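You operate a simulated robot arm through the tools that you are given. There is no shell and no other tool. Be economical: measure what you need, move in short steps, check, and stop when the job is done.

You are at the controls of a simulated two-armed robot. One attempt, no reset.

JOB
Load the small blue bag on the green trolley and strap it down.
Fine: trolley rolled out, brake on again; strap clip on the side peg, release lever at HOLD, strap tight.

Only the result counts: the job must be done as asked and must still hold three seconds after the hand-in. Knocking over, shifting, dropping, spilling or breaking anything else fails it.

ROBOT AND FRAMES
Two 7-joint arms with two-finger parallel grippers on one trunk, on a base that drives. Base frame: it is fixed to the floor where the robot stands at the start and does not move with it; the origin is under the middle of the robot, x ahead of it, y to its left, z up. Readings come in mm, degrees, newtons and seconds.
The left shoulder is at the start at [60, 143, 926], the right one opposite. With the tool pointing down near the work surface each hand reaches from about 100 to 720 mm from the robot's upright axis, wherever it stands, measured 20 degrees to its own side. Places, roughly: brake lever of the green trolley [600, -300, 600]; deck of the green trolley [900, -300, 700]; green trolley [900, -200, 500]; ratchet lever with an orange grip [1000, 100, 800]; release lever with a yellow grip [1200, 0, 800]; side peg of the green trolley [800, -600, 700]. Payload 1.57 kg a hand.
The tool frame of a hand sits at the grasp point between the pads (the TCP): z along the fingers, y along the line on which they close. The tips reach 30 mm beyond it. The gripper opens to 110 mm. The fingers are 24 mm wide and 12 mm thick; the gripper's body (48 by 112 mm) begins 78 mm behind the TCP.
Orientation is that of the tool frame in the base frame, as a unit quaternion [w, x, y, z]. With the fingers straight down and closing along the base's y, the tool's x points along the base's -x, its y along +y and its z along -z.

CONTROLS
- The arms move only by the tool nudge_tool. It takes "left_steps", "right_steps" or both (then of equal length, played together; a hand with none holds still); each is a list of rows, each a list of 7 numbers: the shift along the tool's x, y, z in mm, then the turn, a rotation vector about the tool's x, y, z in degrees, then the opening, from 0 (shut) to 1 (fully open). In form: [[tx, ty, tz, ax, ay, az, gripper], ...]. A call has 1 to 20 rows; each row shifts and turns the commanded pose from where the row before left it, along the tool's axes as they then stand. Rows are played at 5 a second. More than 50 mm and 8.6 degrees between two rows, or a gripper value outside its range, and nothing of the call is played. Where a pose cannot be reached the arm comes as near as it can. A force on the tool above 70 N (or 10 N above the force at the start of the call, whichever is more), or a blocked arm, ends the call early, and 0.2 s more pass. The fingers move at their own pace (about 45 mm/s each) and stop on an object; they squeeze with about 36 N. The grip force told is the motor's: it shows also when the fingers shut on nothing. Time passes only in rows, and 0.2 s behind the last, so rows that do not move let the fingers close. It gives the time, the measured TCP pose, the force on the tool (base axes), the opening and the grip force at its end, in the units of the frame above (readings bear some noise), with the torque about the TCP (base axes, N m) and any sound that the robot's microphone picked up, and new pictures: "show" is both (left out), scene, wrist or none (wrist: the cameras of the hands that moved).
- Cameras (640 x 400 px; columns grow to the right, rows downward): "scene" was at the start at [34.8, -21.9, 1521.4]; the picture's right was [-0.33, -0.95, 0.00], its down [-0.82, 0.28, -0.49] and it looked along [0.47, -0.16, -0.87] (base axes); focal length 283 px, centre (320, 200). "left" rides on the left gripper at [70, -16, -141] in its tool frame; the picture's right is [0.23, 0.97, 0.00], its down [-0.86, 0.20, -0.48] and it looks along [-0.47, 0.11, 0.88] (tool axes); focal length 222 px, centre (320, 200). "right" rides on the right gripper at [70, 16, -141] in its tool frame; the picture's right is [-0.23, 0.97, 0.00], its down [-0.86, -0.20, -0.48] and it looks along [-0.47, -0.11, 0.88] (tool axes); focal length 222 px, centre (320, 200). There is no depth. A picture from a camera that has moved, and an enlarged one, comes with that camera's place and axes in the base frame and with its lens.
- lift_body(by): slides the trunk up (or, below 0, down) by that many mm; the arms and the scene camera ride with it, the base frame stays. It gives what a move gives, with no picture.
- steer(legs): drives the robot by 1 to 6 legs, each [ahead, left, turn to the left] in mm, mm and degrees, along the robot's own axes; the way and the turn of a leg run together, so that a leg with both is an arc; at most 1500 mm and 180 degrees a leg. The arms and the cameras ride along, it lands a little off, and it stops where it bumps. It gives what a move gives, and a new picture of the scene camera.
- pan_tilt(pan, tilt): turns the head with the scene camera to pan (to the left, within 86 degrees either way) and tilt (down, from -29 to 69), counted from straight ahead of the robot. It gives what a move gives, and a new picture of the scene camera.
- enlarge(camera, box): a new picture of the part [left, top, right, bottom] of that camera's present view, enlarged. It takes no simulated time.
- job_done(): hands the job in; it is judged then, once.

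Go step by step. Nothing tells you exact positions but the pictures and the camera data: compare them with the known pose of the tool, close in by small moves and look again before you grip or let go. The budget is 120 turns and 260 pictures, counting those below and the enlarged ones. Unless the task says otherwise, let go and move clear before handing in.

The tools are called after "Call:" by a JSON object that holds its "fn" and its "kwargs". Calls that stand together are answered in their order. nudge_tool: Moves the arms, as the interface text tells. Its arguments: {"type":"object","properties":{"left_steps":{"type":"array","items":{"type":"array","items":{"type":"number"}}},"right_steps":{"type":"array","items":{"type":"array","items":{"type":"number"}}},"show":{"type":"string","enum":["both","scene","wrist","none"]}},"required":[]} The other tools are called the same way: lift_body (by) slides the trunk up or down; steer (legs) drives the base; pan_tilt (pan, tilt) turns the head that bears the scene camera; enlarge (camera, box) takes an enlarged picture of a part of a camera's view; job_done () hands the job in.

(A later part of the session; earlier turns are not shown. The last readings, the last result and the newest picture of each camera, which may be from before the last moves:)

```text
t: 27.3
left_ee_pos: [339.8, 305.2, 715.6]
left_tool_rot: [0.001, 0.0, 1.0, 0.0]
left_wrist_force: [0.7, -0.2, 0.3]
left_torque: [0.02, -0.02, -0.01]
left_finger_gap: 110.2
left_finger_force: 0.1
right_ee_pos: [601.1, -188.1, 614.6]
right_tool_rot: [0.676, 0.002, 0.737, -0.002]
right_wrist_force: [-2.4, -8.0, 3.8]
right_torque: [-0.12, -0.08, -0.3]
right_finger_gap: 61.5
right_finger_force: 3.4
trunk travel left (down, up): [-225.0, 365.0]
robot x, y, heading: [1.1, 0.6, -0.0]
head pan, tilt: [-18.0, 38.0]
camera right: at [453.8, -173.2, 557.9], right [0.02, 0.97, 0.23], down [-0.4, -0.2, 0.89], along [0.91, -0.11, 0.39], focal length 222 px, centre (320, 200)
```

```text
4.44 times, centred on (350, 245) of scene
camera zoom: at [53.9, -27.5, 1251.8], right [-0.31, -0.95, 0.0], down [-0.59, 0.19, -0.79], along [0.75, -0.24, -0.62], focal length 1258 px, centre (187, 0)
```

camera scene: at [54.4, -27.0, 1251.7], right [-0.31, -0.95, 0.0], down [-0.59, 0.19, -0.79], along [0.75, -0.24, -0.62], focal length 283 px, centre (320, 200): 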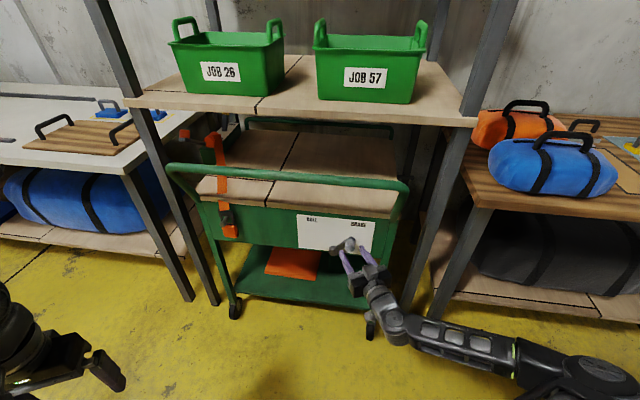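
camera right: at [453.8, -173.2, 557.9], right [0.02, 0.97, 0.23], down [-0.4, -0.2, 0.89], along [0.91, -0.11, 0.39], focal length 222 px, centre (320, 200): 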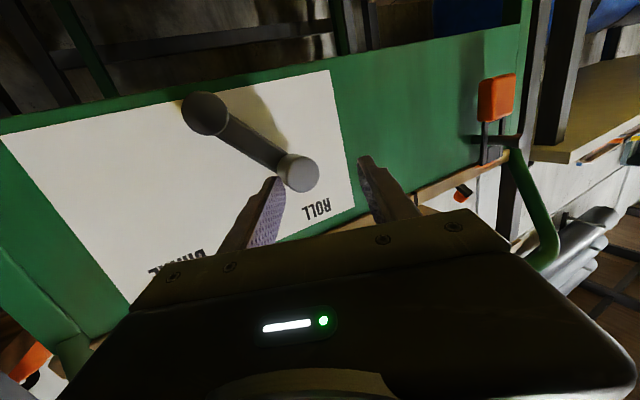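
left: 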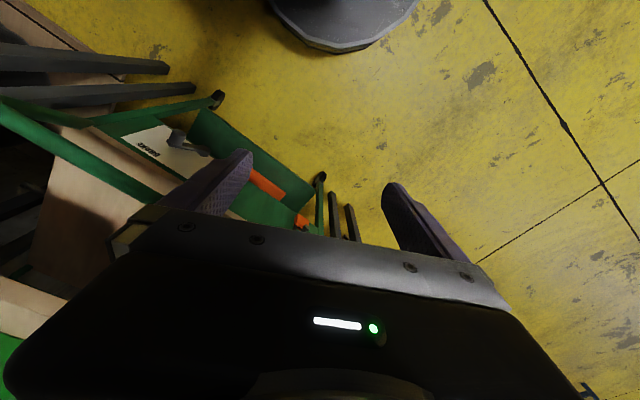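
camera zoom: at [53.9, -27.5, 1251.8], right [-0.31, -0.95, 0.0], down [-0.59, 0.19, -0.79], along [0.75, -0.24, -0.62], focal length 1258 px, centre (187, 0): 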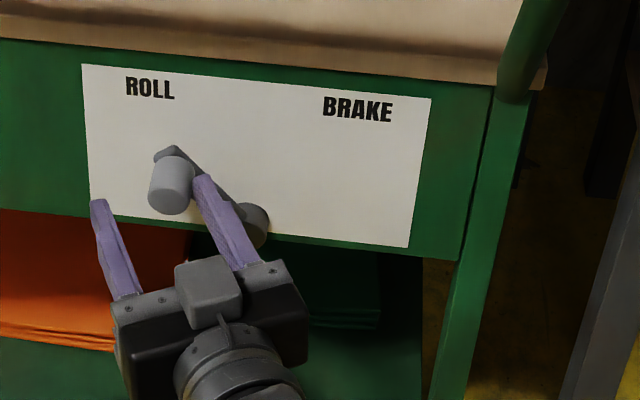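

The lever has reached about the ROLL mark with 8 N resistance. I press a bit further to confirm the end stop.

Call:
{"fn": "nudge_tool", "kwargs": {"right_steps": [[2, 5, 0, 0, 0, 0, 0.5], [2, 5, 0, 0, 0, 0, 0.5], [0, 0, 0, 0, 0, 0, 0.5]], "show": "none"}}

Call:
{"fn": "enlarge", "kwargs": {"camera": "scene", "box": [290, 200, 410, 290]}}

```text
t: 28.1
left_ee_pos: [339.1, 305.6, 717.2]
left_tool_rot: [0.001, 0.0, 1.0, -0.001]
left_wrist_force: [0.1, 0.1, -0.6]
left_torque: [0.0, -0.03, -0.03]
left_finger_gap: 110.0
left_finger_force: 0.1
right_ee_pos: [601.1, -179.7, 612.4]
right_tool_rot: [0.676, 0.002, 0.737, -0.003]
right_wrist_force: [-8.6, -24.4, 11.3]
right_torque: [-0.61, -0.36, -1.03]
right_finger_gap: 76.3
right_finger_force: 11.7
trunk travel left (down, up): [-225.0, 365.0]
robot x, y, heading: [0.9, -1.7, 0.1]
head pan, tilt: [-18.0, 38.0]
```

```text
4.44 times, centred on (350, 245) of scene
camera zoom: at [52.8, -28.5, 1251.8], right [-0.31, -0.95, 0.0], down [-0.58, 0.19, -0.79], along [0.75, -0.24, -0.61], focal length 1258 px, centre (187, 0)
```

zoom: 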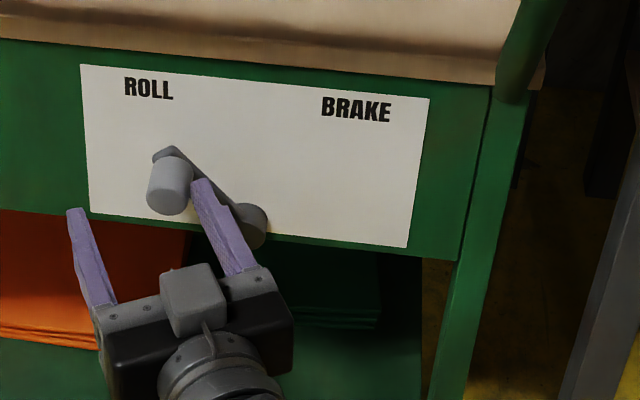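

The end stop is reached: lever at ROLL. I also realise the trolley and racks are yawed about −25° to my frame. I withdraw the hand.

Call:
{"fn": "nudge_tool", "kwargs": {"right_steps": [[0, -10, 0, 0, 0, 0, 0.7], [0, -6, -20, 0, 0, 0, 0.7], [0, -5, -40, 0, 0, 0, 0.9], [0, 0, -40, 0, 0, 0, 1], [0, 0, -40, 0, 0, 0, 1], [0, -20, -30, 0, 0, 0, 1]]}}

```text
t: 29.5
left_ee_pos: [341.2, 306.5, 715.6]
left_tool_rot: [0.001, 0.001, 1.0, 0.0]
left_wrist_force: [0.2, 0.6, 0.5]
left_torque: [0.02, -0.01, -0.02]
left_finger_gap: 110.1
left_finger_force: 0.0
right_ee_pos: [483.6, -216.0, 577.7]
right_tool_rot: [0.676, -0.001, 0.736, 0.001]
right_wrist_force: [0.0, 0.2, 0.8]
right_torque: [-0.02, 0.0, 0.02]
right_finger_gap: 109.9
right_finger_force: 0.1
right hand out of reach, approached as far as the arm can: row 4, 5, 6
trunk travel left (down, up): [-225.0, 365.0]
robot x, y, heading: [0.1, -5.1, 0.2]
head pan, tilt: [-18.0, 38.0]
camera scene: at [54.4, -27.0, 1251.7], right [-0.31, -0.95, 0.0], down [-0.59, 0.19, -0.79], along [0.75, -0.24, -0.62], focal length 283 px, centre (320, 200)
camera right: at [334.9, -202.7, 520.9], right [0.02, 0.97, 0.23], down [-0.4, -0.2, 0.89], along [0.91, -0.11, 0.39], focal length 222 px, centre (320, 200)
```

scene: 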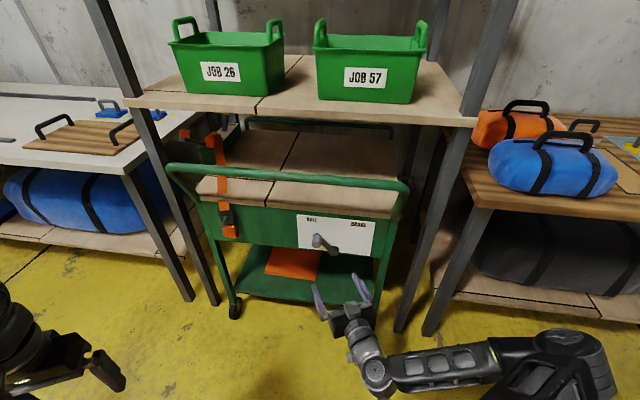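
right: 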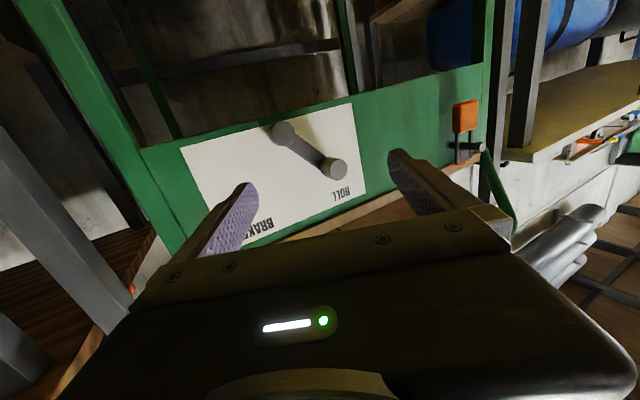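

The lever stays at ROLL. I back off, turn to face the trolley squarely and shift onto its centre line.

Call:
{"fn": "steer", "kwargs": {"legs": [[-250, 0, 0], [0, 0, -25], [0, 271, 0]]}}

Call:
{"fn": "lift_body", "kwargs": {"by": 300}}

Call:
{"fn": "pan_tilt", "kwargs": {"pan": 0, "tilt": 35}}

```text
t: 34.0
left_ee_pos: [301.1, 373.2, 715.6]
left_tool_rot: [0.0, 0.215, 0.977, -0.001]
left_wrist_force: [0.3, -0.3, -0.2]
left_torque: [-0.01, 0.02, 0.03]
left_finger_gap: 110.2
left_finger_force: 0.1
right_ee_pos: [211.2, -161.8, 577.6]
right_tool_rot: [0.66, 0.159, 0.719, -0.146]
right_wrist_force: [0.6, 0.8, 0.2]
right_torque: [0.03, -0.02, 0.02]
right_finger_gap: 109.9
right_finger_force: 0.1
trunk travel left (down, up): [-225.0, 365.0]
robot x, y, heading: [-134.7, 242.6, -25.1]
head pan, tilt: [-18.0, 38.0]
camera scene: at [-97.8, 193.1, 1251.7], right [-0.68, -0.73, 0.0], down [-0.45, 0.42, -0.79], along [0.58, -0.54, -0.62], focal length 283 px, centre (320, 200)
```

scene: 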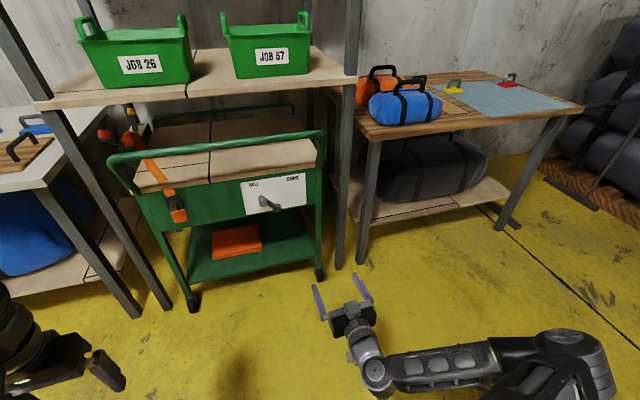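

```text
t: 37.0
left_ee_pos: [301.2, 373.6, 1015.8]
left_tool_rot: [0.001, 0.216, 0.976, -0.001]
left_wrist_force: [-0.2, -0.2, -0.3]
left_torque: [0.02, -0.05, -0.03]
left_finger_gap: 109.9
left_finger_force: 0.2
right_ee_pos: [209.3, -160.8, 877.5]
right_tool_rot: [0.66, 0.159, 0.719, -0.146]
right_wrist_force: [0.4, 0.0, 0.9]
right_torque: [0.0, 0.02, -0.03]
right_finger_gap: 110.0
right_finger_force: 0.1
trunk travel left (down, up): [-525.0, 65.0]
robot x, y, heading: [-138.0, 235.4, -24.9]
head pan, tilt: [-18.0, 38.0]
```

```text
t: 37.8
left_ee_pos: [301.5, 374.2, 1016.4]
left_tool_rot: [0.001, 0.216, 0.976, 0.0]
left_wrist_force: [0.7, 0.3, 0.2]
left_torque: [0.0, 0.0, -0.03]
left_finger_gap: 110.2
left_finger_force: 0.0
right_ee_pos: [210.2, -160.3, 877.8]
right_tool_rot: [0.66, 0.158, 0.72, -0.145]
right_wrist_force: [-0.1, 0.2, -0.1]
right_torque: [0.0, -0.03, -0.01]
right_finger_gap: 109.9
right_finger_force: 0.0
trunk travel left (down, up): [-525.0, 65.0]
robot x, y, heading: [-136.7, 241.9, -24.7]
head pan, tilt: [0.0, 35.0]
camera scene: at [-81.1, 214.7, 1556.3], right [-0.42, -0.91, 0.0], down [-0.52, 0.24, -0.82], along [0.74, -0.35, -0.57], focal length 283 px, centre (320, 200)
```

scene: 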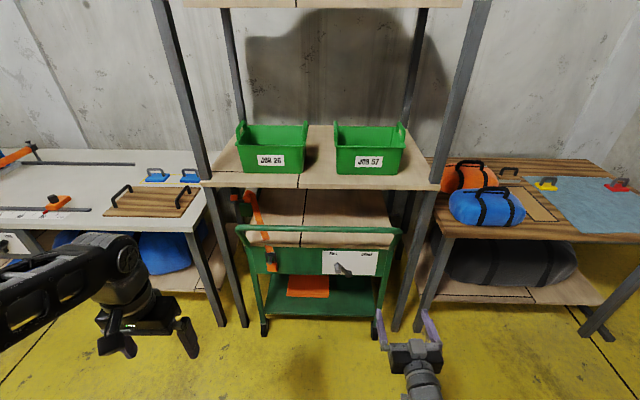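

I now face the trolley squarely, handle about 860 ahead, centred. I put both hands down with fingers closing fore-aft, for gripping the bar.

Call:
{"fn": "nudge_tool", "kwargs": {"right_steps": [[-45, 0, -10, 0, 0, 0, 1], [-45, 0, -10, 0, 0, 0, 1], [-45, 0, -10, 0, 0, 0, 1], [0, 0, 0, 0, 8.5, 0, 1], [0, 0, 0, 0, 8.5, 0, 1], [0, 0, 0, 0, 8.5, 0, 1], [0, 0, 0, 0, 8.5, 0, 1], [0, 0, 0, 0, 8.5, 0, 1], [0, 0, 0, 0, 8.5, 0, 1], [0, 0, 0, 0, 8.5, 0, 1], [0, 0, 0, 0, 8.5, 0, 1], [0, 0, 0, 0, 8.5, 0, 1], [0, 0, 0, 0, 8.5, 0, 1]], "left_steps": [[0, -20, 0, 0, 0, 0, 1], [0, -20, 0, 0, 0, 0, 1], [0, -20, 0, 0, 0, 8.2, 1], [0, 0, 0, 0, 0, 8.2, 1], [0, 0, 0, 0, 0, 8.2, 1], [0, 0, 0, 0, 0, 8.2, 1], [0, 0, 0, 0, 0, 8.2, 1], [0, 0, 0, 0, 0, 8.2, 1], [0, 0, 0, 0, 0, 8.2, 1], [0, 0, 0, 0, 0, 8.2, 1], [0, 0, 0, 0, 0, 8.2, 1], [0, 0, 0, 0, 0, 8.2, 1], [0, 0, 0, 0, 0, 8, 1]], "show": "none"}}

Call:
{"fn": "nudge_tool", "kwargs": {"right_steps": [[0, 0, 0, 0, 0, -8.2, 1], [0, 0, 0, 0, 0, -8.2, 1], [0, 0, 0, 0, 0, -8.2, 1], [0, 0, 0, 0, 0, -8.2, 1], [0, 0, 0, 0, 0, -8.2, 1], [0, 0, 0, 0, 0, -8.2, 1], [0, 0, 0, 0, 0, -8.2, 1], [0, 0, 0, 0, 0, -8.2, 1], [0, 0, 0, 0, 0, -8.2, 1], [0, 0, 0, 0, 0, -8.2, 1], [0, 0, 0, 0, 0, -8, 1]], "show": "scene"}}

```text
t: 40.6
left_ee_pos: [276.1, 318.6, 1018.8]
left_tool_rot: [0.001, 0.843, 0.538, 0.0]
left_wrist_force: [-0.1, -0.5, -1.0]
left_torque: [-0.02, -0.02, 0.02]
left_finger_gap: 110.2
left_finger_force: 0.2
right_ee_pos: [228.3, -198.8, 959.3]
right_tool_rot: [0.003, 0.214, 0.977, 0.001]
right_wrist_force: [0.1, -0.5, 0.1]
right_torque: [0.0, -0.05, -0.01]
right_finger_gap: 109.8
right_finger_force: 0.1
right hand out of reach, approached as far as the arm can: row 1, 2, 3, 4, 13
trunk travel left (down, up): [-525.0, 65.0]
robot x, y, heading: [-131.5, 242.3, -24.8]
head pan, tilt: [0.0, 35.0]
```

```text
t: 43.0
left_ee_pos: [276.8, 318.3, 1016.5]
left_tool_rot: [0.001, 0.843, 0.538, 0.0]
left_wrist_force: [0.7, 0.4, 0.4]
left_torque: [0.04, 0.02, -0.03]
left_finger_gap: 110.0
left_finger_force: 0.1
right_ee_pos: [90.0, 34.5, 878.4]
right_tool_rot: [0.006, -0.487, 0.873, -0.008]
right_wrist_force: [-0.1, -0.6, -0.4]
right_torque: [-0.01, -0.02, -0.01]
right_finger_gap: 109.8
right_finger_force: 0.0
right hand out of reach, approached as far as the arm can: row 4, 5, 6, 7, 8, 9, 10, 11
trunk travel left (down, up): [-525.0, 65.0]
robot x, y, heading: [-137.1, 242.6, -24.9]
head pan, tilt: [0.0, 35.0]
camera scene: at [-80.8, 214.7, 1556.2], right [-0.42, -0.91, 0.0], down [-0.52, 0.24, -0.82], along [0.74, -0.34, -0.57], focal length 283 px, centre (320, 200)
```

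scene: 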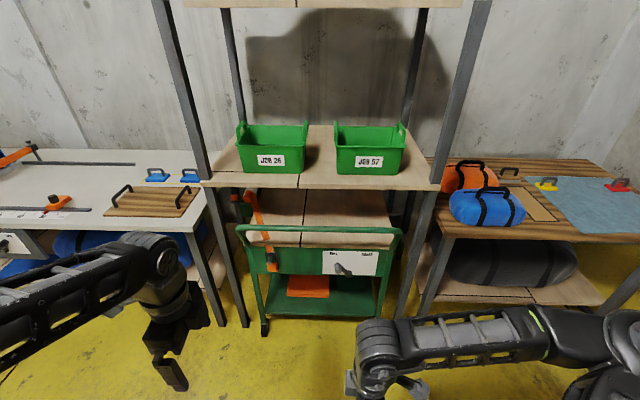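

The right hand was dragged inward but the orientation is nearly right; I move it outward, forward and up.

Call:
{"fn": "nudge_tool", "kwargs": {"right_steps": [[20, -25, -20, 0, 0, 0, 1], [20, -25, -20, 0, 0, 0, 1], [20, -25, -20, 0, 0, 0, 1], [20, -25, -20, 0, 0, 0, 1], [15, -20, -20, 0, 0, -4, 1], [10, -10, -10, 0, 0, -4, 1]], "left_steps": [[0, 0, 0, 0, 0, 0, 1], [0, 0, 0, 0, 0, 0, 1], [0, 0, 0, 0, 0, 0, 1], [0, 0, 0, 0, 0, 0, 1], [0, 0, 0, 0, 0, 0, 1], [0, 0, 0, 0, 0, 0, 1]], "show": "scene"}}

```text
t: 44.4
left_ee_pos: [275.6, 319.8, 1016.9]
left_tool_rot: [0.001, 0.843, 0.538, 0.001]
left_wrist_force: [0.1, 0.5, -0.1]
left_torque: [0.03, 0.0, 0.0]
left_finger_gap: 110.0
left_finger_force: 0.0
right_ee_pos: [93.4, 30.9, 884.0]
right_tool_rot: [0.01, -0.487, 0.873, -0.021]
right_wrist_force: [0.3, 0.1, 0.1]
right_torque: [0.04, -0.01, 0.0]
right_finger_gap: 109.9
right_finger_force: 0.0
right hand out of reach, approached as far as the arm can: row 1, 2, 3, 4, 5, 6
trunk travel left (down, up): [-525.0, 65.0]
robot x, y, heading: [-137.2, 240.9, -24.9]
head pan, tilt: [0.0, 35.0]
camera scene: at [-81.2, 215.1, 1556.3], right [-0.42, -0.91, 0.0], down [-0.52, 0.24, -0.82], along [0.74, -0.34, -0.57], focal length 283 px, centre (320, 200)
```

scene: 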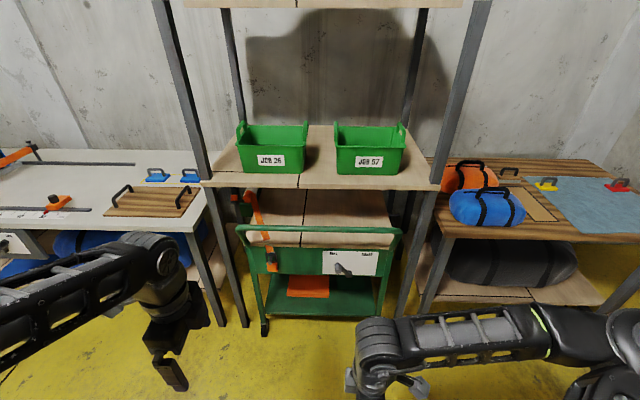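

That direction sits at a joint limit; I rotate back and go the other way round instead.

Call:
{"fn": "nudge_tool", "kwargs": {"right_steps": [[0, 0, 0, 0, 0, 8.3, 1], [0, 0, 0, 0, 0, 8.3, 1], [0, 0, 0, 0, 0, 8.3, 1], [0, 0, 0, 0, 0, 8.3, 1], [0, 0, 0, 0, 0, 8.3, 1], [0, 0, 0, 0, 0, 8.3, 1], [0, 0, 0, 0, 0, 8.3, 1], [0, 0, 0, 0, 0, 8.3, 1], [0, 0, 0, 0, 0, 8.3, 1], [0, 0, 0, 0, 0, 8.3, 1], [-20, -40, -10, 0, 0, 0, 1], [-20, -40, -10, 0, 0, 0, 1], [-20, -40, -20, 0, 0, 0, 1], [-20, -40, -20, 0, 0, 0, 1], [-20, -40, -20, 0, 0, 0, 1]], "show": "none"}}

Call:
{"fn": "nudge_tool", "kwargs": {"right_steps": [[0, 0, 0, 0, 0, 8.2, 1], [0, 0, 0, 0, 0, 8.2, 1], [0, 0, 0, 0, 0, 8.2, 1], [0, 0, 0, 0, 0, 8.2, 1], [0, 0, 0, 0, 0, 8.2, 1], [0, 0, 0, 0, 0, 8.2, 1], [0, 0, 0, 0, 0, 8.2, 1], [0, 0, 0, 0, 0, 8.2, 1], [0, 0, 0, 0, 0, 8.2, 1], [0, 0, 0, 0, 0, 8.2, 1], [0, 0, 0, 0, 0, 8, 1]], "show": "scene"}}

```text
t: 47.6
left_ee_pos: [276.1, 319.0, 1017.2]
left_tool_rot: [0.0, 0.843, 0.538, 0.001]
left_wrist_force: [-0.2, 0.6, -0.3]
left_torque: [0.0, -0.01, 0.02]
left_finger_gap: 110.1
left_finger_force: 0.1
right_ee_pos: [99.3, -190.2, 973.9]
right_tool_rot: [0.021, 0.213, 0.977, -0.009]
right_wrist_force: [0.7, -0.5, 0.5]
right_torque: [0.03, 0.02, -0.01]
right_finger_gap: 109.9
right_finger_force: 0.1
trunk travel left (down, up): [-525.0, 65.0]
robot x, y, heading: [-135.9, 240.3, -25.0]
head pan, tilt: [0.0, 35.0]
```

```text
t: 50.0
left_ee_pos: [276.5, 319.5, 1017.4]
left_tool_rot: [0.0, 0.843, 0.538, 0.001]
left_wrist_force: [-0.1, 0.6, -0.4]
left_torque: [0.0, -0.02, -0.02]
left_finger_gap: 110.0
left_finger_force: 0.0
right_ee_pos: [100.3, -189.9, 970.7]
right_tool_rot: [0.022, 0.842, 0.538, 0.008]
right_wrist_force: [0.0, 0.3, -0.6]
right_torque: [0.0, 0.01, 0.03]
right_finger_gap: 110.1
right_finger_force: 0.1
trunk travel left (down, up): [-525.0, 65.0]
robot x, y, heading: [-137.0, 241.4, -24.8]
head pan, tilt: [0.0, 35.0]
camera scene: at [-81.0, 215.0, 1556.3], right [-0.42, -0.91, 0.0], down [-0.52, 0.24, -0.82], along [0.74, -0.34, -0.57], focal length 283 px, centre (320, 200)
```

scene: 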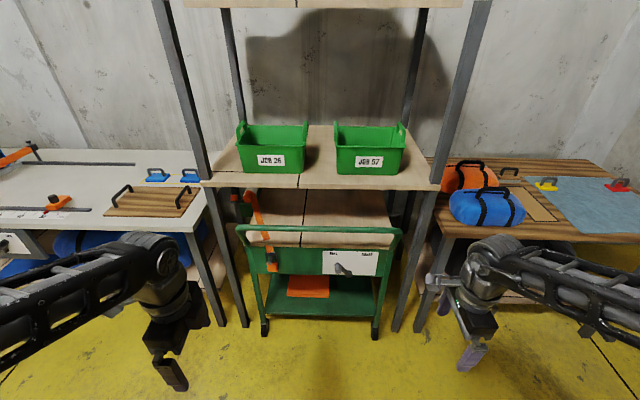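

Both hands now point down with fingers closing fore-aft. I set them at equal reach, then drive forward so they hover over the bar.

Call:
{"fn": "nudge_tool", "kwargs": {"right_steps": [[27, 15, -12, 0, 0, 0, 1], [27, 15, -12, 0, 0, 0, 1], [27, 15, -12, 0, 0, 0, 1], [27, 15, -12, 0, 0, 0, 1]], "left_steps": [[-24, 28, 0, 0, 0, 0, 1], [-24, 28, 0, 0, 0, 0, 1], [-24, 28, 0, 0, 0, 0, 1], [-24, 28, 0, 0, 0, 0, 1]], "show": "none"}}

Call:
{"fn": "steer", "kwargs": {"legs": [[380, 0, 0]]}}

Call:
{"fn": "pan_tilt", "kwargs": {"pan": 0, "tilt": 58}}

```text
t: 51.0
left_ee_pos: [339.4, 184.9, 1014.0]
left_tool_rot: [0.0, 0.842, 0.539, 0.0]
left_wrist_force: [0.3, 0.4, -1.8]
left_torque: [0.01, -0.03, -0.02]
left_finger_gap: 109.9
left_finger_force: 0.1
right_ee_pos: [198.9, -115.1, 1021.9]
right_tool_rot: [0.022, 0.842, 0.539, 0.009]
right_wrist_force: [0.5, 0.0, -0.2]
right_torque: [0.0, -0.01, 0.03]
right_finger_gap: 109.9
right_finger_force: 0.0
trunk travel left (down, up): [-525.0, 65.0]
robot x, y, heading: [-138.2, 240.2, -25.1]
head pan, tilt: [0.0, 35.0]
```

```text
t: 53.4
left_ee_pos: [684.4, 26.5, 1014.8]
left_tool_rot: [0.0, 0.842, 0.539, 0.0]
left_wrist_force: [1.2, -0.3, -0.1]
left_torque: [0.03, 0.02, -0.01]
left_finger_gap: 109.9
left_finger_force: 0.1
right_ee_pos: [544.8, -274.4, 1022.0]
right_tool_rot: [0.022, 0.841, 0.54, 0.009]
right_wrist_force: [1.1, -0.2, -0.1]
right_torque: [0.03, 0.01, 0.0]
right_finger_gap: 110.1
right_finger_force: 0.0
trunk travel left (down, up): [-525.0, 65.0]
robot x, y, heading: [209.7, 80.1, -24.8]
head pan, tilt: [0.0, 35.0]
camera scene: at [265.2, 54.4, 1556.2], right [-0.42, -0.91, 0.0], down [-0.52, 0.24, -0.82], along [0.74, -0.34, -0.57], focal length 283 px, centre (320, 200)
```

scene: 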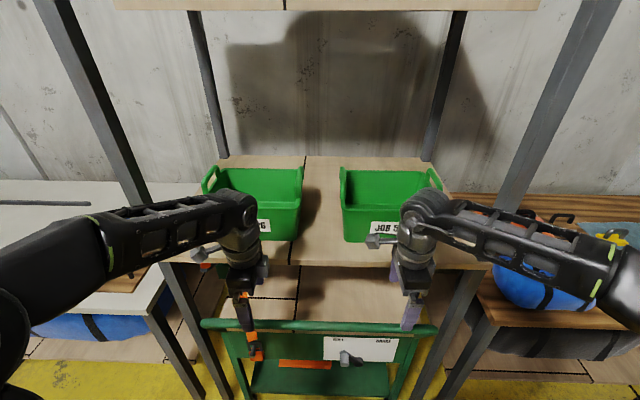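

```text
t: 54.3
left_ee_pos: [682.6, 25.5, 1015.5]
left_tool_rot: [0.001, 0.842, 0.539, 0.001]
left_wrist_force: [-0.3, -0.5, -1.2]
left_torque: [0.01, 0.01, -0.01]
left_finger_gap: 110.1
left_finger_force: 0.1
right_ee_pos: [543.9, -273.3, 1022.6]
right_tool_rot: [0.022, 0.842, 0.539, 0.009]
right_wrist_force: [-0.2, -1.1, 0.9]
right_torque: [-0.03, 0.02, -0.02]
right_finger_gap: 110.0
right_finger_force: 0.1
trunk travel left (down, up): [-525.0, 65.0]
robot x, y, heading: [210.4, 78.4, -24.6]
head pan, tilt: [0.0, 58.0]
camera scene: at [246.9, 62.8, 1524.4], right [-0.42, -0.91, 0.0], down [-0.77, 0.36, -0.53], along [0.48, -0.22, -0.85], focal length 283 px, centre (320, 200)
```

scene: 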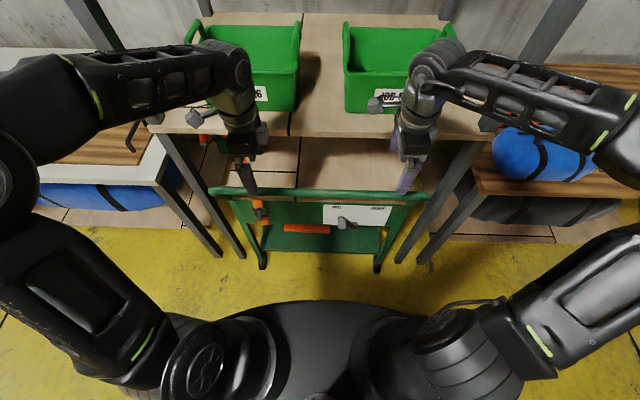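

Hands hover at a≈450, bar at about a=471. I centre over the bar and descend part way, checking with wrist cameras.

Call:
{"fn": "nudge_tool", "kwargs": {"right_steps": [[0, 18, 0, 0, 0, 0, 1], [0, 0, 30, 0, 0, 0, 1], [0, 0, 30, 0, 0, 0, 1], [0, 0, 30, 0, 0, 0, 1]], "left_steps": [[0, 18, 0, 0, 0, 0, 1], [0, 0, 30, 0, 0, 0, 1], [0, 0, 30, 0, 0, 0, 1], [0, 0, 25, 0, 0, 0, 1]]}}

```text
t: 55.3
left_ee_pos: [700.2, 19.2, 930.9]
left_tool_rot: [0.0, 0.842, 0.539, 0.0]
left_wrist_force: [-0.9, -0.3, 0.0]
left_torque: [0.02, -0.02, 0.0]
left_finger_gap: 110.0
left_finger_force: 0.0
right_ee_pos: [562.7, -281.7, 933.7]
right_tool_rot: [0.021, 0.842, 0.54, 0.009]
right_wrist_force: [0.0, -0.1, -0.6]
right_torque: [0.0, -0.01, 0.01]
right_finger_gap: 109.9
right_finger_force: 0.1
trunk travel left (down, up): [-525.0, 65.0]
robot x, y, heading: [209.2, 81.6, -24.9]
head pan, tilt: [0.0, 58.0]
camera scene: at [247.3, 62.4, 1524.4], right [-0.42, -0.91, 0.0], down [-0.77, 0.36, -0.53], along [0.48, -0.22, -0.85], focal length 283 px, centre (320, 200)
camera right: at [599.8, -223.4, 1075.1], right [0.79, -0.61, 0.05], down [-0.56, -0.68, 0.48], along [-0.26, -0.4, -0.88], focal length 222 px, centre (320, 200)
camera left: at [714.4, 88.6, 1071.6], right [0.98, -0.2, 0.0], down [-0.18, -0.86, 0.48], along [-0.1, -0.47, -0.88], focal length 222 px, centre (320, 200)
```

scene: 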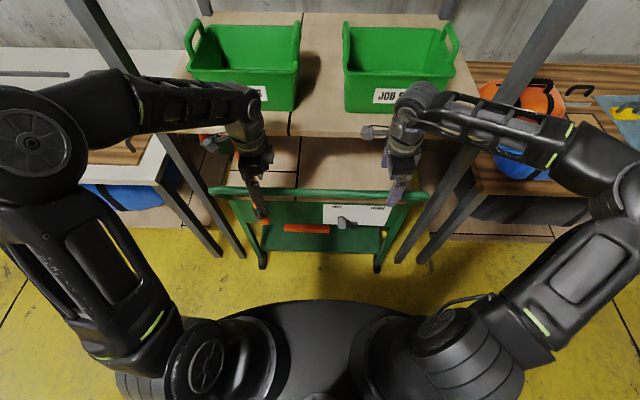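
right: 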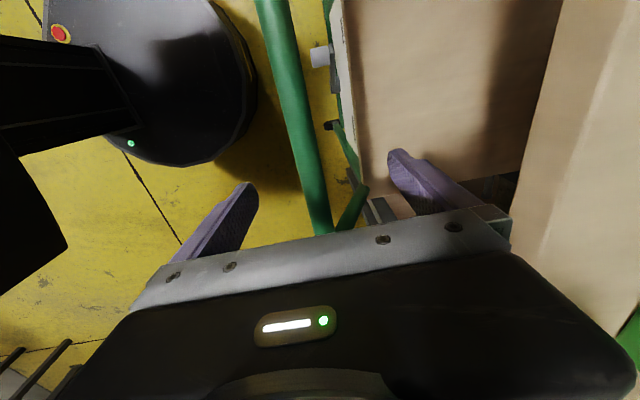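
left: 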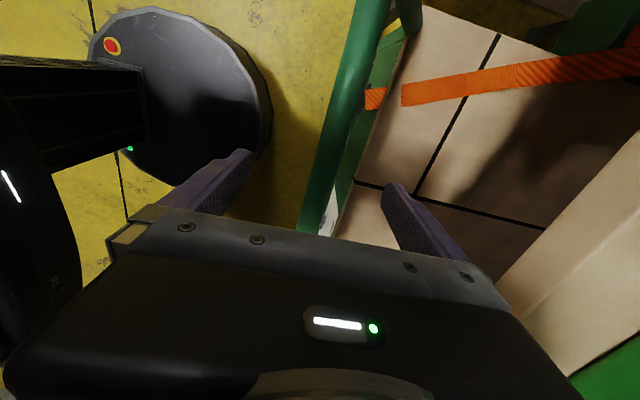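

The bar is centred between both grippers; the right one is near the bar's corner, so I move it 50 mm inward, then descend to the bar.

Call:
{"fn": "nudge_tool", "kwargs": {"right_steps": [[25, 0, 0, 0, 0, 0, 1], [25, 0, 0, 0, 0, 0, 1], [0, 0, 25, 0, 0, 0, 1], [0, 0, 25, 0, 0, 0, 1], [0, 0, 15, 0, 0, 0, 1]], "left_steps": [[0, 0, 0, 0, 0, 0, 1], [0, 0, 0, 0, 0, 0, 1], [0, 0, 25, 0, 0, 0, 1], [0, 0, 25, 0, 0, 0, 1], [0, 0, 13, 0, 0, 0, 1]]}}

```text
t: 56.5
left_ee_pos: [700.2, 18.8, 867.4]
left_tool_rot: [0.001, 0.843, 0.538, 0.0]
left_wrist_force: [-0.2, 0.0, 0.9]
left_torque: [-0.01, 0.02, 0.0]
left_finger_gap: 110.0
left_finger_force: 0.2
right_ee_pos: [561.6, -253.4, 865.5]
right_tool_rot: [0.021, 0.841, 0.541, 0.009]
right_wrist_force: [0.0, 0.6, -1.0]
right_torque: [0.01, -0.03, -0.02]
right_finger_gap: 110.1
right_finger_force: 0.0
right hand out of reach, approached as far as the arm can: row 1, 2
trunk travel left (down, up): [-525.0, 65.0]
robot x, y, heading: [208.9, 82.4, -24.7]
head pan, tilt: [0.0, 58.0]
camera scene: at [247.0, 62.7, 1524.4], right [-0.42, -0.91, 0.0], down [-0.77, 0.36, -0.53], along [0.48, -0.22, -0.85], focal length 283 px, centre (320, 200)
camera right: at [598.5, -194.0, 1007.9], right [0.79, -0.61, 0.05], down [-0.56, -0.68, 0.48], along [-0.26, -0.4, -0.88], focal length 222 px, centre (320, 200)
camera left: at [714.8, 87.4, 1008.5], right [0.98, -0.2, 0.0], down [-0.18, -0.86, 0.48], along [-0.1, -0.47, -0.88], focal length 222 px, centre (320, 200)
```

scene: 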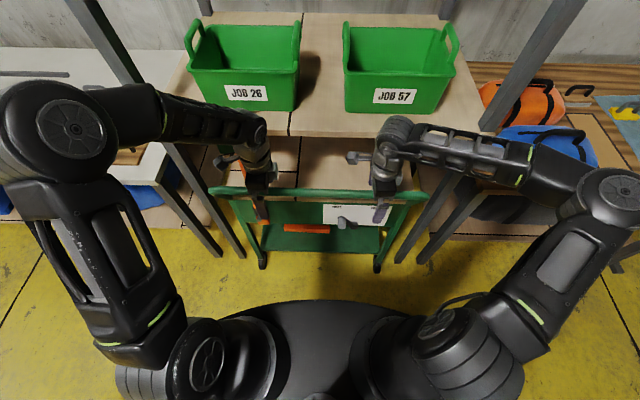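
right: 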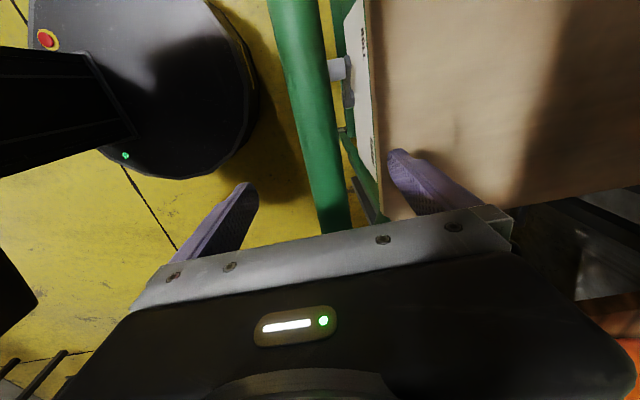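
left: 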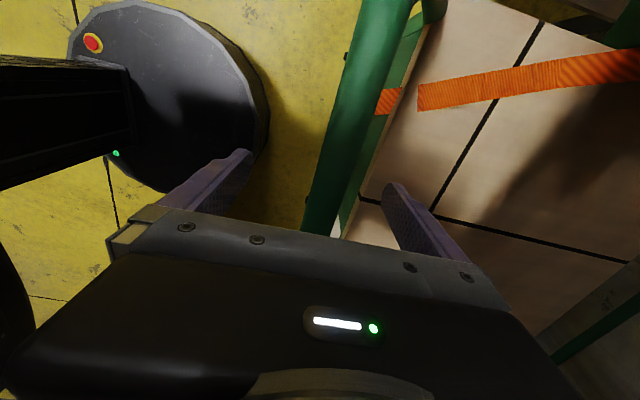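

Both grippers straddle the bar; I close them.

Call:
{"fn": "nudge_tool", "kwargs": {"right_steps": [[0, 0, 0, 0, 0, 0, 0], [0, 0, 0, 0, 0, 0, 0], [0, 0, 0, 0, 0, 0, 0], [0, 0, 0, 0, 0, 0, 0], [0, 0, 0, 0, 0, 0, 0], [0, 0, 0, 0, 0, 0, 0], [0, 0, 0, 0, 0, 0, 0]], "left_steps": [[0, 0, 0, 0, 0, 0, 0], [0, 0, 0, 0, 0, 0, 0], [0, 0, 0, 0, 0, 0, 0], [0, 0, 0, 0, 0, 0, 0], [0, 0, 0, 0, 0, 0, 0], [0, 0, 0, 0, 0, 0, 0], [0, 0, 0, 0, 0, 0, 0]], "show": "wrist"}}

```text
t: 58.1
left_ee_pos: [698.8, 19.1, 866.3]
left_tool_rot: [-0.001, 0.843, 0.538, 0.0]
left_wrist_force: [-15.9, 6.3, 5.9]
left_torque: [-0.07, 0.15, -0.55]
left_finger_gap: 24.6
left_finger_force: 33.3
right_ee_pos: [562.2, -253.4, 866.2]
right_tool_rot: [0.023, 0.842, 0.539, 0.009]
right_wrist_force: [15.7, -4.1, -4.5]
right_torque: [0.01, 0.15, -0.58]
right_finger_gap: 24.5
right_finger_force: 32.6
trunk travel left (down, up): [-525.0, 65.0]
robot x, y, heading: [208.9, 81.7, -25.1]
head pan, tilt: [0.0, 58.0]
camera right: at [598.9, -194.0, 1008.4], right [0.79, -0.61, 0.05], down [-0.56, -0.68, 0.48], along [-0.26, -0.4, -0.88], focal length 222 px, centre (320, 200)
camera left: at [713.6, 88.2, 1008.3], right [0.98, -0.2, 0.0], down [-0.18, -0.86, 0.48], along [-0.1, -0.47, -0.88], focal length 222 px, centre (320, 200)
```

right: 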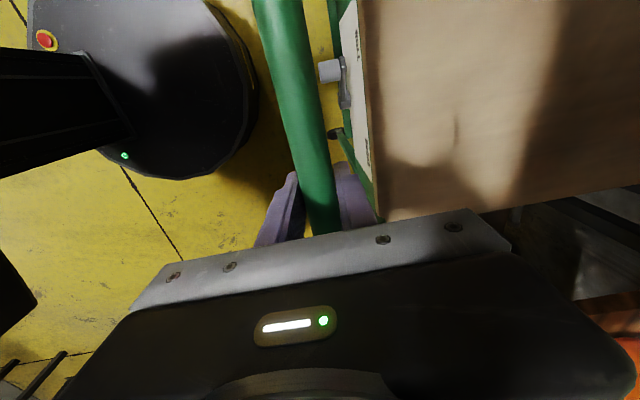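
left: 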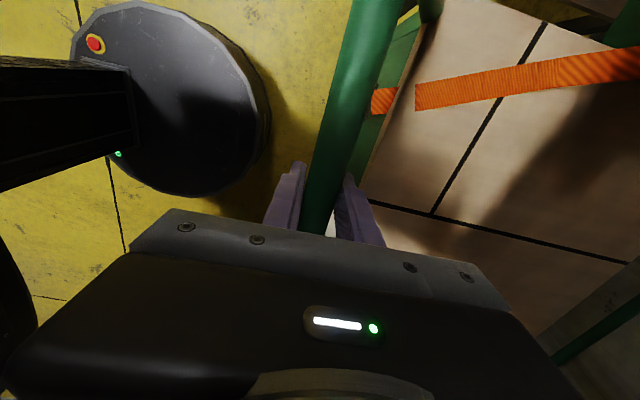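

Both hands hold the 25 mm bar. I pull the trolley back, first 150 mm as a test.

Call:
{"fn": "steer", "kwargs": {"legs": [[-150, 0, 0]]}}

```text
t: 59.5
left_ee_pos: [564.9, 86.1, 866.9]
left_tool_rot: [-0.003, 0.842, 0.54, -0.001]
left_wrist_force: [-14.8, 28.9, 17.6]
left_torque: [0.02, -0.07, -0.92]
left_finger_gap: 24.7
left_finger_force: 36.6
right_ee_pos: [430.0, -186.4, 865.4]
right_tool_rot: [0.023, 0.841, 0.541, 0.012]
right_wrist_force: [37.2, 8.9, -21.4]
right_torque: [-0.2, 0.23, -0.79]
right_finger_gap: 24.6
right_finger_force: 36.7
trunk travel left (down, up): [-525.0, 65.0]
robot x, y, heading: [74.2, 142.5, -24.9]
head pan, tilt: [0.0, 58.0]
camera scene: at [113.9, 129.6, 1524.3], right [-0.42, -0.91, 0.0], down [-0.77, 0.35, -0.53], along [0.48, -0.22, -0.85], focal length 283 px, centre (320, 200)
```

scene: 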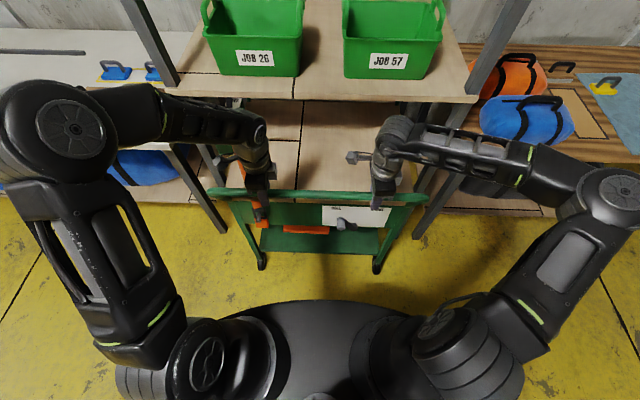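

The trolley follows. I pull further.

Call:
{"fn": "steer", "kwargs": {"legs": [[-200, 0, 0]]}}

Call:
{"fn": "steer", "kwargs": {"legs": [[-200, 0, 0]]}}

```text
t: 61.1
left_ee_pos: [387.9, 172.8, 866.3]
left_tool_rot: [-0.003, 0.841, 0.54, 0.001]
left_wrist_force: [17.7, 28.5, 5.9]
left_torque: [-0.3, 0.13, -0.87]
left_finger_gap: 24.5
left_finger_force: 36.0
right_ee_pos: [252.0, -99.0, 867.0]
right_tool_rot: [0.022, 0.84, 0.542, 0.014]
right_wrist_force: [15.9, 30.4, -10.6]
right_torque: [0.0, -0.07, -0.92]
right_finger_gap: 24.9
right_finger_force: 36.2
trunk travel left (down, up): [-525.0, 65.0]
robot x, y, heading: [-104.1, 227.3, -24.8]
head pan, tilt: [0.0, 58.0]
camera scene: at [-64.6, 216.1, 1524.3], right [-0.42, -0.91, 0.01], down [-0.77, 0.35, -0.53], along [0.48, -0.23, -0.85], focal length 283 px, centre (320, 200)
```

scene: 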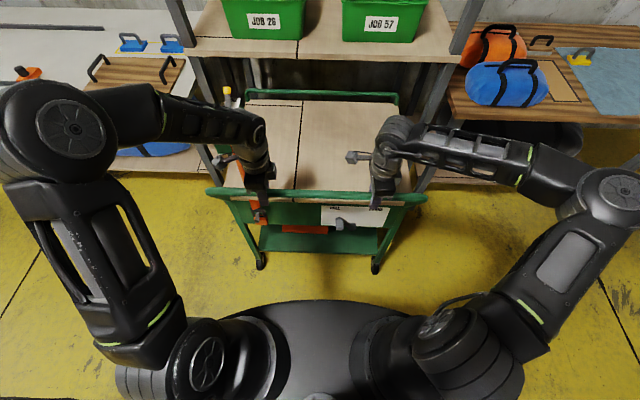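

```text
t: 62.7
left_ee_pos: [219.2, 253.2, 865.6]
left_tool_rot: [0.002, 0.842, 0.54, 0.005]
left_wrist_force: [60.0, 9.2, 7.3]
left_torque: [0.01, 0.15, -0.62]
left_finger_gap: 24.6
left_finger_force: 36.6
right_ee_pos: [82.3, -19.5, 868.3]
right_tool_rot: [0.027, 0.841, 0.54, 0.024]
right_wrist_force: [68.2, -2.5, 16.4]
right_torque: [-0.34, 0.28, -0.63]
right_finger_gap: 24.6
right_finger_force: 36.3
trunk travel left (down, up): [-525.0, 65.0]
robot x, y, heading: [-291.4, 307.7, -24.9]
head pan, tilt: [0.0, 58.0]
camera scene: at [-237.1, 295.2, 1524.4], right [-0.42, -0.91, 0.01], down [-0.78, 0.35, -0.52], along [0.47, -0.22, -0.85], focal length 283 px, centre (320, 200)
```

scene: 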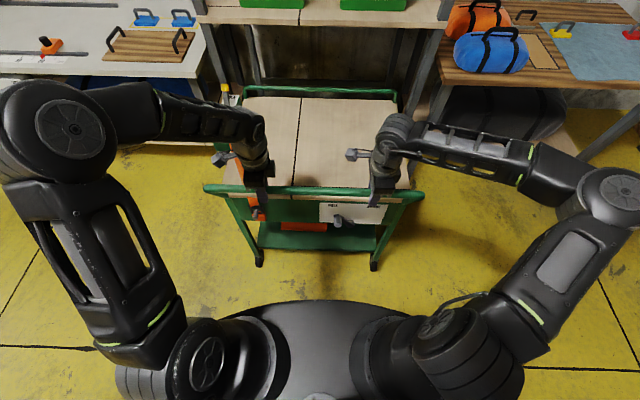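

The pull met resistance at about 535 mm of travel; the deck is out from under the shelf. I relieve the tension and look.

Call:
{"fn": "steer", "kwargs": {"legs": [[22, 0, 0]]}}

Call:
{"fn": "pan_tilt", "kwargs": {"pan": 0, "tilt": 40}}

Call:
{"fn": "enlarge", "kwargs": {"camera": "scene", "box": [180, 80, 440, 260]}}

```text
t: 63.5
left_ee_pos: [234.0, 246.3, 867.0]
left_tool_rot: [0.001, 0.841, 0.541, 0.008]
left_wrist_force: [9.2, 6.6, -34.7]
left_torque: [0.16, -0.05, -0.92]
left_finger_gap: 24.5
left_finger_force: 36.6
right_ee_pos: [96.2, -26.2, 868.2]
right_tool_rot: [0.026, 0.84, 0.542, 0.028]
right_wrist_force: [-0.7, 17.2, -15.1]
right_torque: [0.6, -0.25, -0.86]
right_finger_gap: 24.7
right_finger_force: 36.5
trunk travel left (down, up): [-525.0, 65.0]
robot x, y, heading: [-273.9, 298.2, -24.6]
head pan, tilt: [0.0, 58.0]
camera scene: at [-226.6, 286.1, 1523.7], right [-0.42, -0.91, 0.0], down [-0.77, 0.35, -0.53], along [0.48, -0.22, -0.85], focal length 283 px, centre (320, 200)
```

scene: 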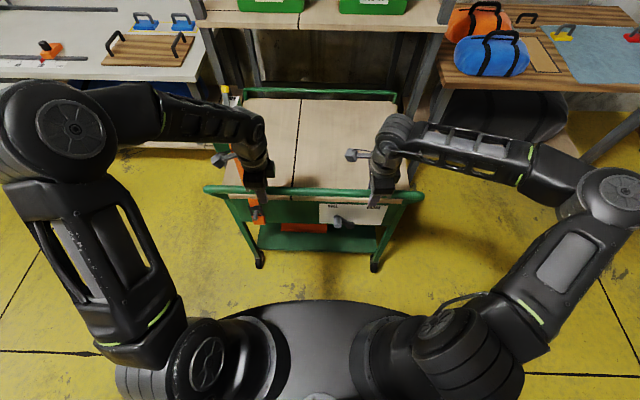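

```text
t: 64.3
left_ee_pos: [231.0, 247.5, 867.4]
left_tool_rot: [0.0, 0.842, 0.539, 0.008]
left_wrist_force: [4.0, 2.9, -25.7]
left_torque: [0.62, -0.25, -1.03]
left_finger_gap: 24.7
left_finger_force: 35.9
right_ee_pos: [94.5, -25.8, 868.6]
right_tool_rot: [0.025, 0.84, 0.542, 0.027]
right_wrist_force: [-2.1, 11.8, -13.9]
right_torque: [0.82, -0.41, -0.96]
right_finger_gap: 24.8
right_finger_force: 36.6
trunk travel left (down, up): [-525.0, 65.0]
robot x, y, heading: [-265.1, 299.3, -24.9]
head pan, tilt: [0.0, 40.0]
camera scene: at [-213.7, 278.6, 1548.3], right [-0.42, -0.91, 0.0], down [-0.59, 0.27, -0.76], along [0.69, -0.32, -0.64], focal length 283 px, centre (320, 200)
```

scene: 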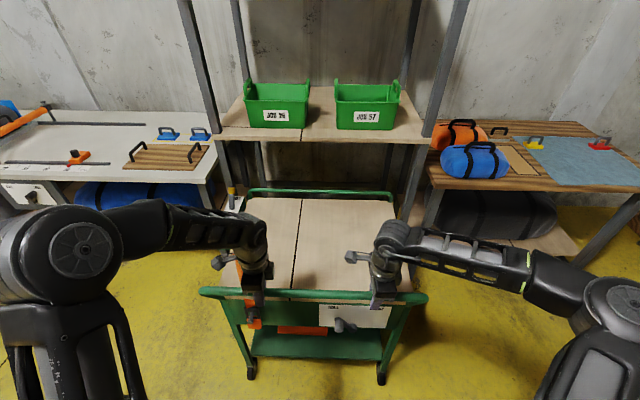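

```text
2.22 times, centred on (310, 170) of scene
camera zoom: at [-213.7, 278.6, 1548.3], right [-0.42, -0.91, 0.0], down [-0.59, 0.27, -0.76], along [0.69, -0.32, -0.64], focal length 629 px, centre (342, 267)
```

zoom: 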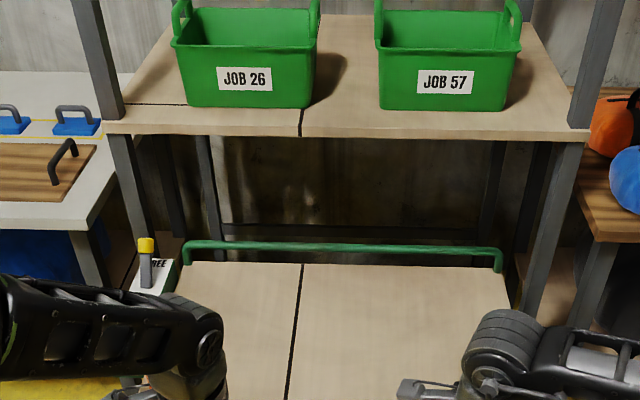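

The deck is clear of the shelf. I test whether that was an end stop by pulling a little further.

Call:
{"fn": "steer", "kwargs": {"legs": [[-40, 0, 0]]}}

```text
t: 65.2
left_ee_pos: [218.7, 253.2, 870.3]
left_tool_rot: [0.017, 0.842, 0.54, 0.015]
left_wrist_force: [13.6, -6.0, -24.5]
left_torque: [-0.51, 0.26, -1.04]
left_finger_gap: 24.4
left_finger_force: 36.1
right_ee_pos: [80.5, -20.3, 871.1]
right_tool_rot: [0.036, 0.842, 0.537, 0.04]
right_wrist_force: [12.7, 1.6, -17.4]
right_torque: [0.26, -0.26, -0.95]
right_finger_gap: 24.2
right_finger_force: 36.4
trunk travel left (down, up): [-525.0, 65.0]
robot x, y, heading: [-298.5, 318.8, -24.7]
head pan, tilt: [0.0, 40.0]
stopped in leg 1: the force on the tool passed its limit (the readings are from after the stop); the commanded pose is now the measured one
camera scene: at [-237.3, 289.0, 1548.4], right [-0.42, -0.91, 0.0], down [-0.59, 0.27, -0.76], along [0.69, -0.32, -0.65], focal length 283 px, centre (320, 200)
```

scene: 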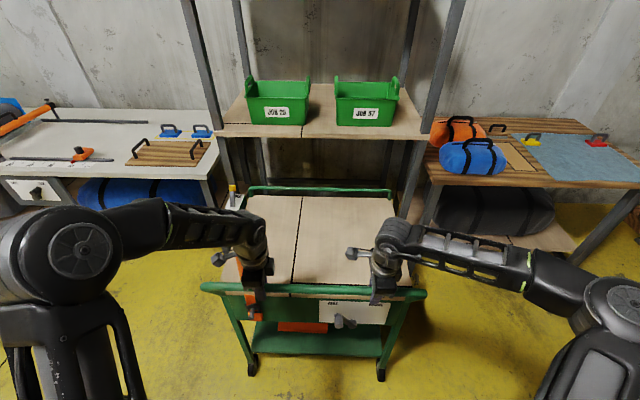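

That's an end stop: the trolley is fully out. I let go and lift both hands clear.

Call:
{"fn": "nudge_tool", "kwargs": {"right_steps": [[0, 0, 0, 0, 0, 0, 1], [0, 0, 0, 0, 0, 0, 1], [0, 0, 0, 0, 0, 0, 1], [0, 0, 0, 0, 0, 0, 1], [0, 0, 0, 0, 0, 0, 1], [0, 0, -30, 0, 0, 0, 1], [0, 0, -40, 0, 0, 0, 1], [0, 0, -40, 0, 0, 0, 1], [0, 0, -40, 0, 0, 0, 1]], "left_steps": [[0, 0, 0, 0, 0, 0, 1], [0, 0, 0, 0, 0, 0, 1], [0, 0, 0, 0, 0, 0, 1], [0, 0, 0, 0, 0, 0, 1], [0, 0, 0, 0, 0, 0, 1], [0, 0, -30, 0, 0, 0, 1], [0, 0, -40, 0, 0, 0, 1], [0, 0, -40, 0, 0, 0, 1], [0, 0, -40, 0, 0, 0, 1]], "show": "none"}}

Call:
{"fn": "pan_tilt", "kwargs": {"pan": 0, "tilt": 55}}

```text
t: 67.2
left_ee_pos: [205.6, 257.7, 1027.3]
left_tool_rot: [0.018, 0.841, 0.54, 0.016]
left_wrist_force: [-0.3, -0.4, 0.6]
left_torque: [-0.02, -0.01, -0.01]
left_finger_gap: 110.3
left_finger_force: 0.1
right_ee_pos: [57.1, -14.4, 1024.0]
right_tool_rot: [0.041, 0.841, 0.538, 0.041]
right_wrist_force: [-0.1, 0.0, -0.2]
right_torque: [-0.05, -0.02, 0.02]
right_finger_gap: 110.2
right_finger_force: 0.0
trunk travel left (down, up): [-525.0, 65.0]
robot x, y, heading: [-293.9, 311.1, -24.5]
head pan, tilt: [0.0, 40.0]
```

```text
t: 68.0
left_ee_pos: [207.8, 256.8, 1025.4]
left_tool_rot: [0.019, 0.841, 0.541, 0.017]
left_wrist_force: [0.8, -0.2, 0.0]
left_torque: [-0.01, 0.02, -0.01]
left_finger_gap: 110.2
left_finger_force: 0.0
right_ee_pos: [57.0, -15.5, 1023.3]
right_tool_rot: [0.039, 0.841, 0.538, 0.041]
right_wrist_force: [-1.0, -0.3, 0.9]
right_torque: [-0.01, 0.03, 0.01]
right_finger_gap: 110.1
right_finger_force: 0.1
trunk travel left (down, up): [-525.0, 65.0]
robot x, y, heading: [-296.9, 313.5, -24.8]
head pan, tilt: [0.0, 55.0]
camera scene: at [-256.7, 296.7, 1528.1], right [-0.42, -0.91, 0.0], down [-0.74, 0.34, -0.57], along [0.52, -0.24, -0.82], focal length 283 px, centre (320, 200)
```

scene: 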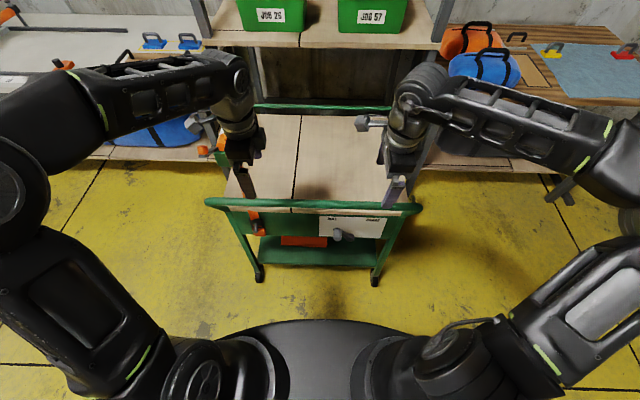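

Next the brake: I back off, retract the left hand, and tip the right hand forward with fingers shut as a pusher.

Call:
{"fn": "steer", "kwargs": {"legs": [[-250, 0, 0]]}}

Call:
{"fn": "nudge_tool", "kwargs": {"left_steps": [[10, -40, 0, 0, 0, 0, 1], [10, -40, 0, 0, 0, 0, 1], [10, -40, 0, 0, 0, 0, 1], [10, -40, 0, 0, 0, 0, 1], [0, 0, 0, 0, 0, 0, 1], [0, 0, 0, 0, 0, 0, 1], [0, 0, 0, 0, 0, 0, 1], [0, 0, 0, 0, 0, 0, 1], [0, 0, 0, 0, 0, 0, 1], [0, 0, 0, 0, 0, 0, 1], [0, 0, 0, 0, 0, 0, 1]], "right_steps": [[0, 30, 0, -8.2, 0, 0, 0], [0, 30, 0, -8.2, 0, 0, 0], [0, 0, 0, -8.2, 0, 0, 0], [0, 0, 0, -8.2, 0, 0, 0], [0, 0, 0, -8.2, 0, 0, 0], [0, 0, 0, -8.2, 0, 0, 0], [0, 0, 0, -8.2, 0, 0, 0], [0, 0, 0, -8.2, 0, 0, 0], [0, 0, 0, -8.2, 0, 0, 0], [0, 0, 0, -8.2, 0, 0, 0], [0, 0, 0, -8, 0, 0, 0]], "show": "scene"}}

```text
t: 69.8
left_ee_pos: [-20.6, 361.3, 1027.1]
left_tool_rot: [0.02, 0.841, 0.541, 0.016]
left_wrist_force: [0.5, 0.2, 0.4]
left_torque: [0.02, -0.02, 0.0]
left_finger_gap: 110.2
left_finger_force: 0.0
right_ee_pos: [-169.3, 88.7, 1023.8]
right_tool_rot: [0.04, 0.841, 0.538, 0.04]
right_wrist_force: [-0.7, 0.0, 1.0]
right_torque: [0.0, -0.01, -0.01]
right_finger_gap: 110.0
right_finger_force: 0.2
trunk travel left (down, up): [-525.0, 65.0]
robot x, y, heading: [-524.6, 417.2, -24.7]
head pan, tilt: [0.0, 55.0]
camera scene: at [-484.7, 401.2, 1528.1], right [-0.42, -0.91, 0.0], down [-0.74, 0.34, -0.57], along [0.52, -0.24, -0.82], focal length 283 px, centre (320, 200)
```

scene: 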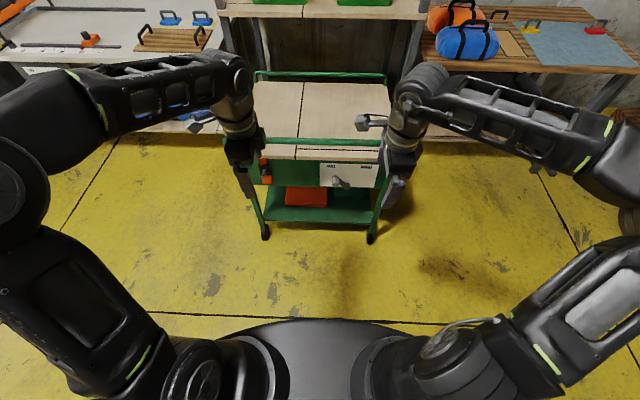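

```text
t: 72.2
left_ee_pos: [-147.3, 466.2, 1016.1]
left_tool_rot: [0.02, 0.84, 0.542, 0.014]
left_wrist_force: [-0.2, 0.4, -0.5]
left_torque: [-0.06, 0.01, 0.01]
left_finger_gap: 109.9
left_finger_force: 0.1
right_ee_pos: [-85.8, 60.4, 1021.9]
right_tool_rot: [0.604, 0.588, 0.363, 0.396]
right_wrist_force: [-0.2, 0.5, -0.1]
right_torque: [0.02, 0.03, -0.04]
right_finger_gap: 0.0
right_finger_force: 20.9
right hand out of reach, approached as far as the arm can: row 8, 9, 11
trunk travel left (down, up): [-525.0, 65.0]
robot x, y, heading: [-524.8, 416.2, -24.6]
head pan, tilt: [0.0, 55.0]
camera scene: at [-482.0, 405.3, 1528.0], right [-0.41, -0.91, 0.0], down [-0.75, 0.34, -0.57], along [0.52, -0.24, -0.82], focal length 283 px, centre (320, 200)
```

scene: 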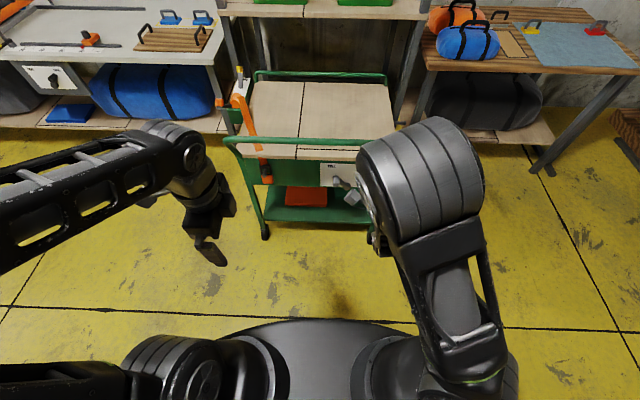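

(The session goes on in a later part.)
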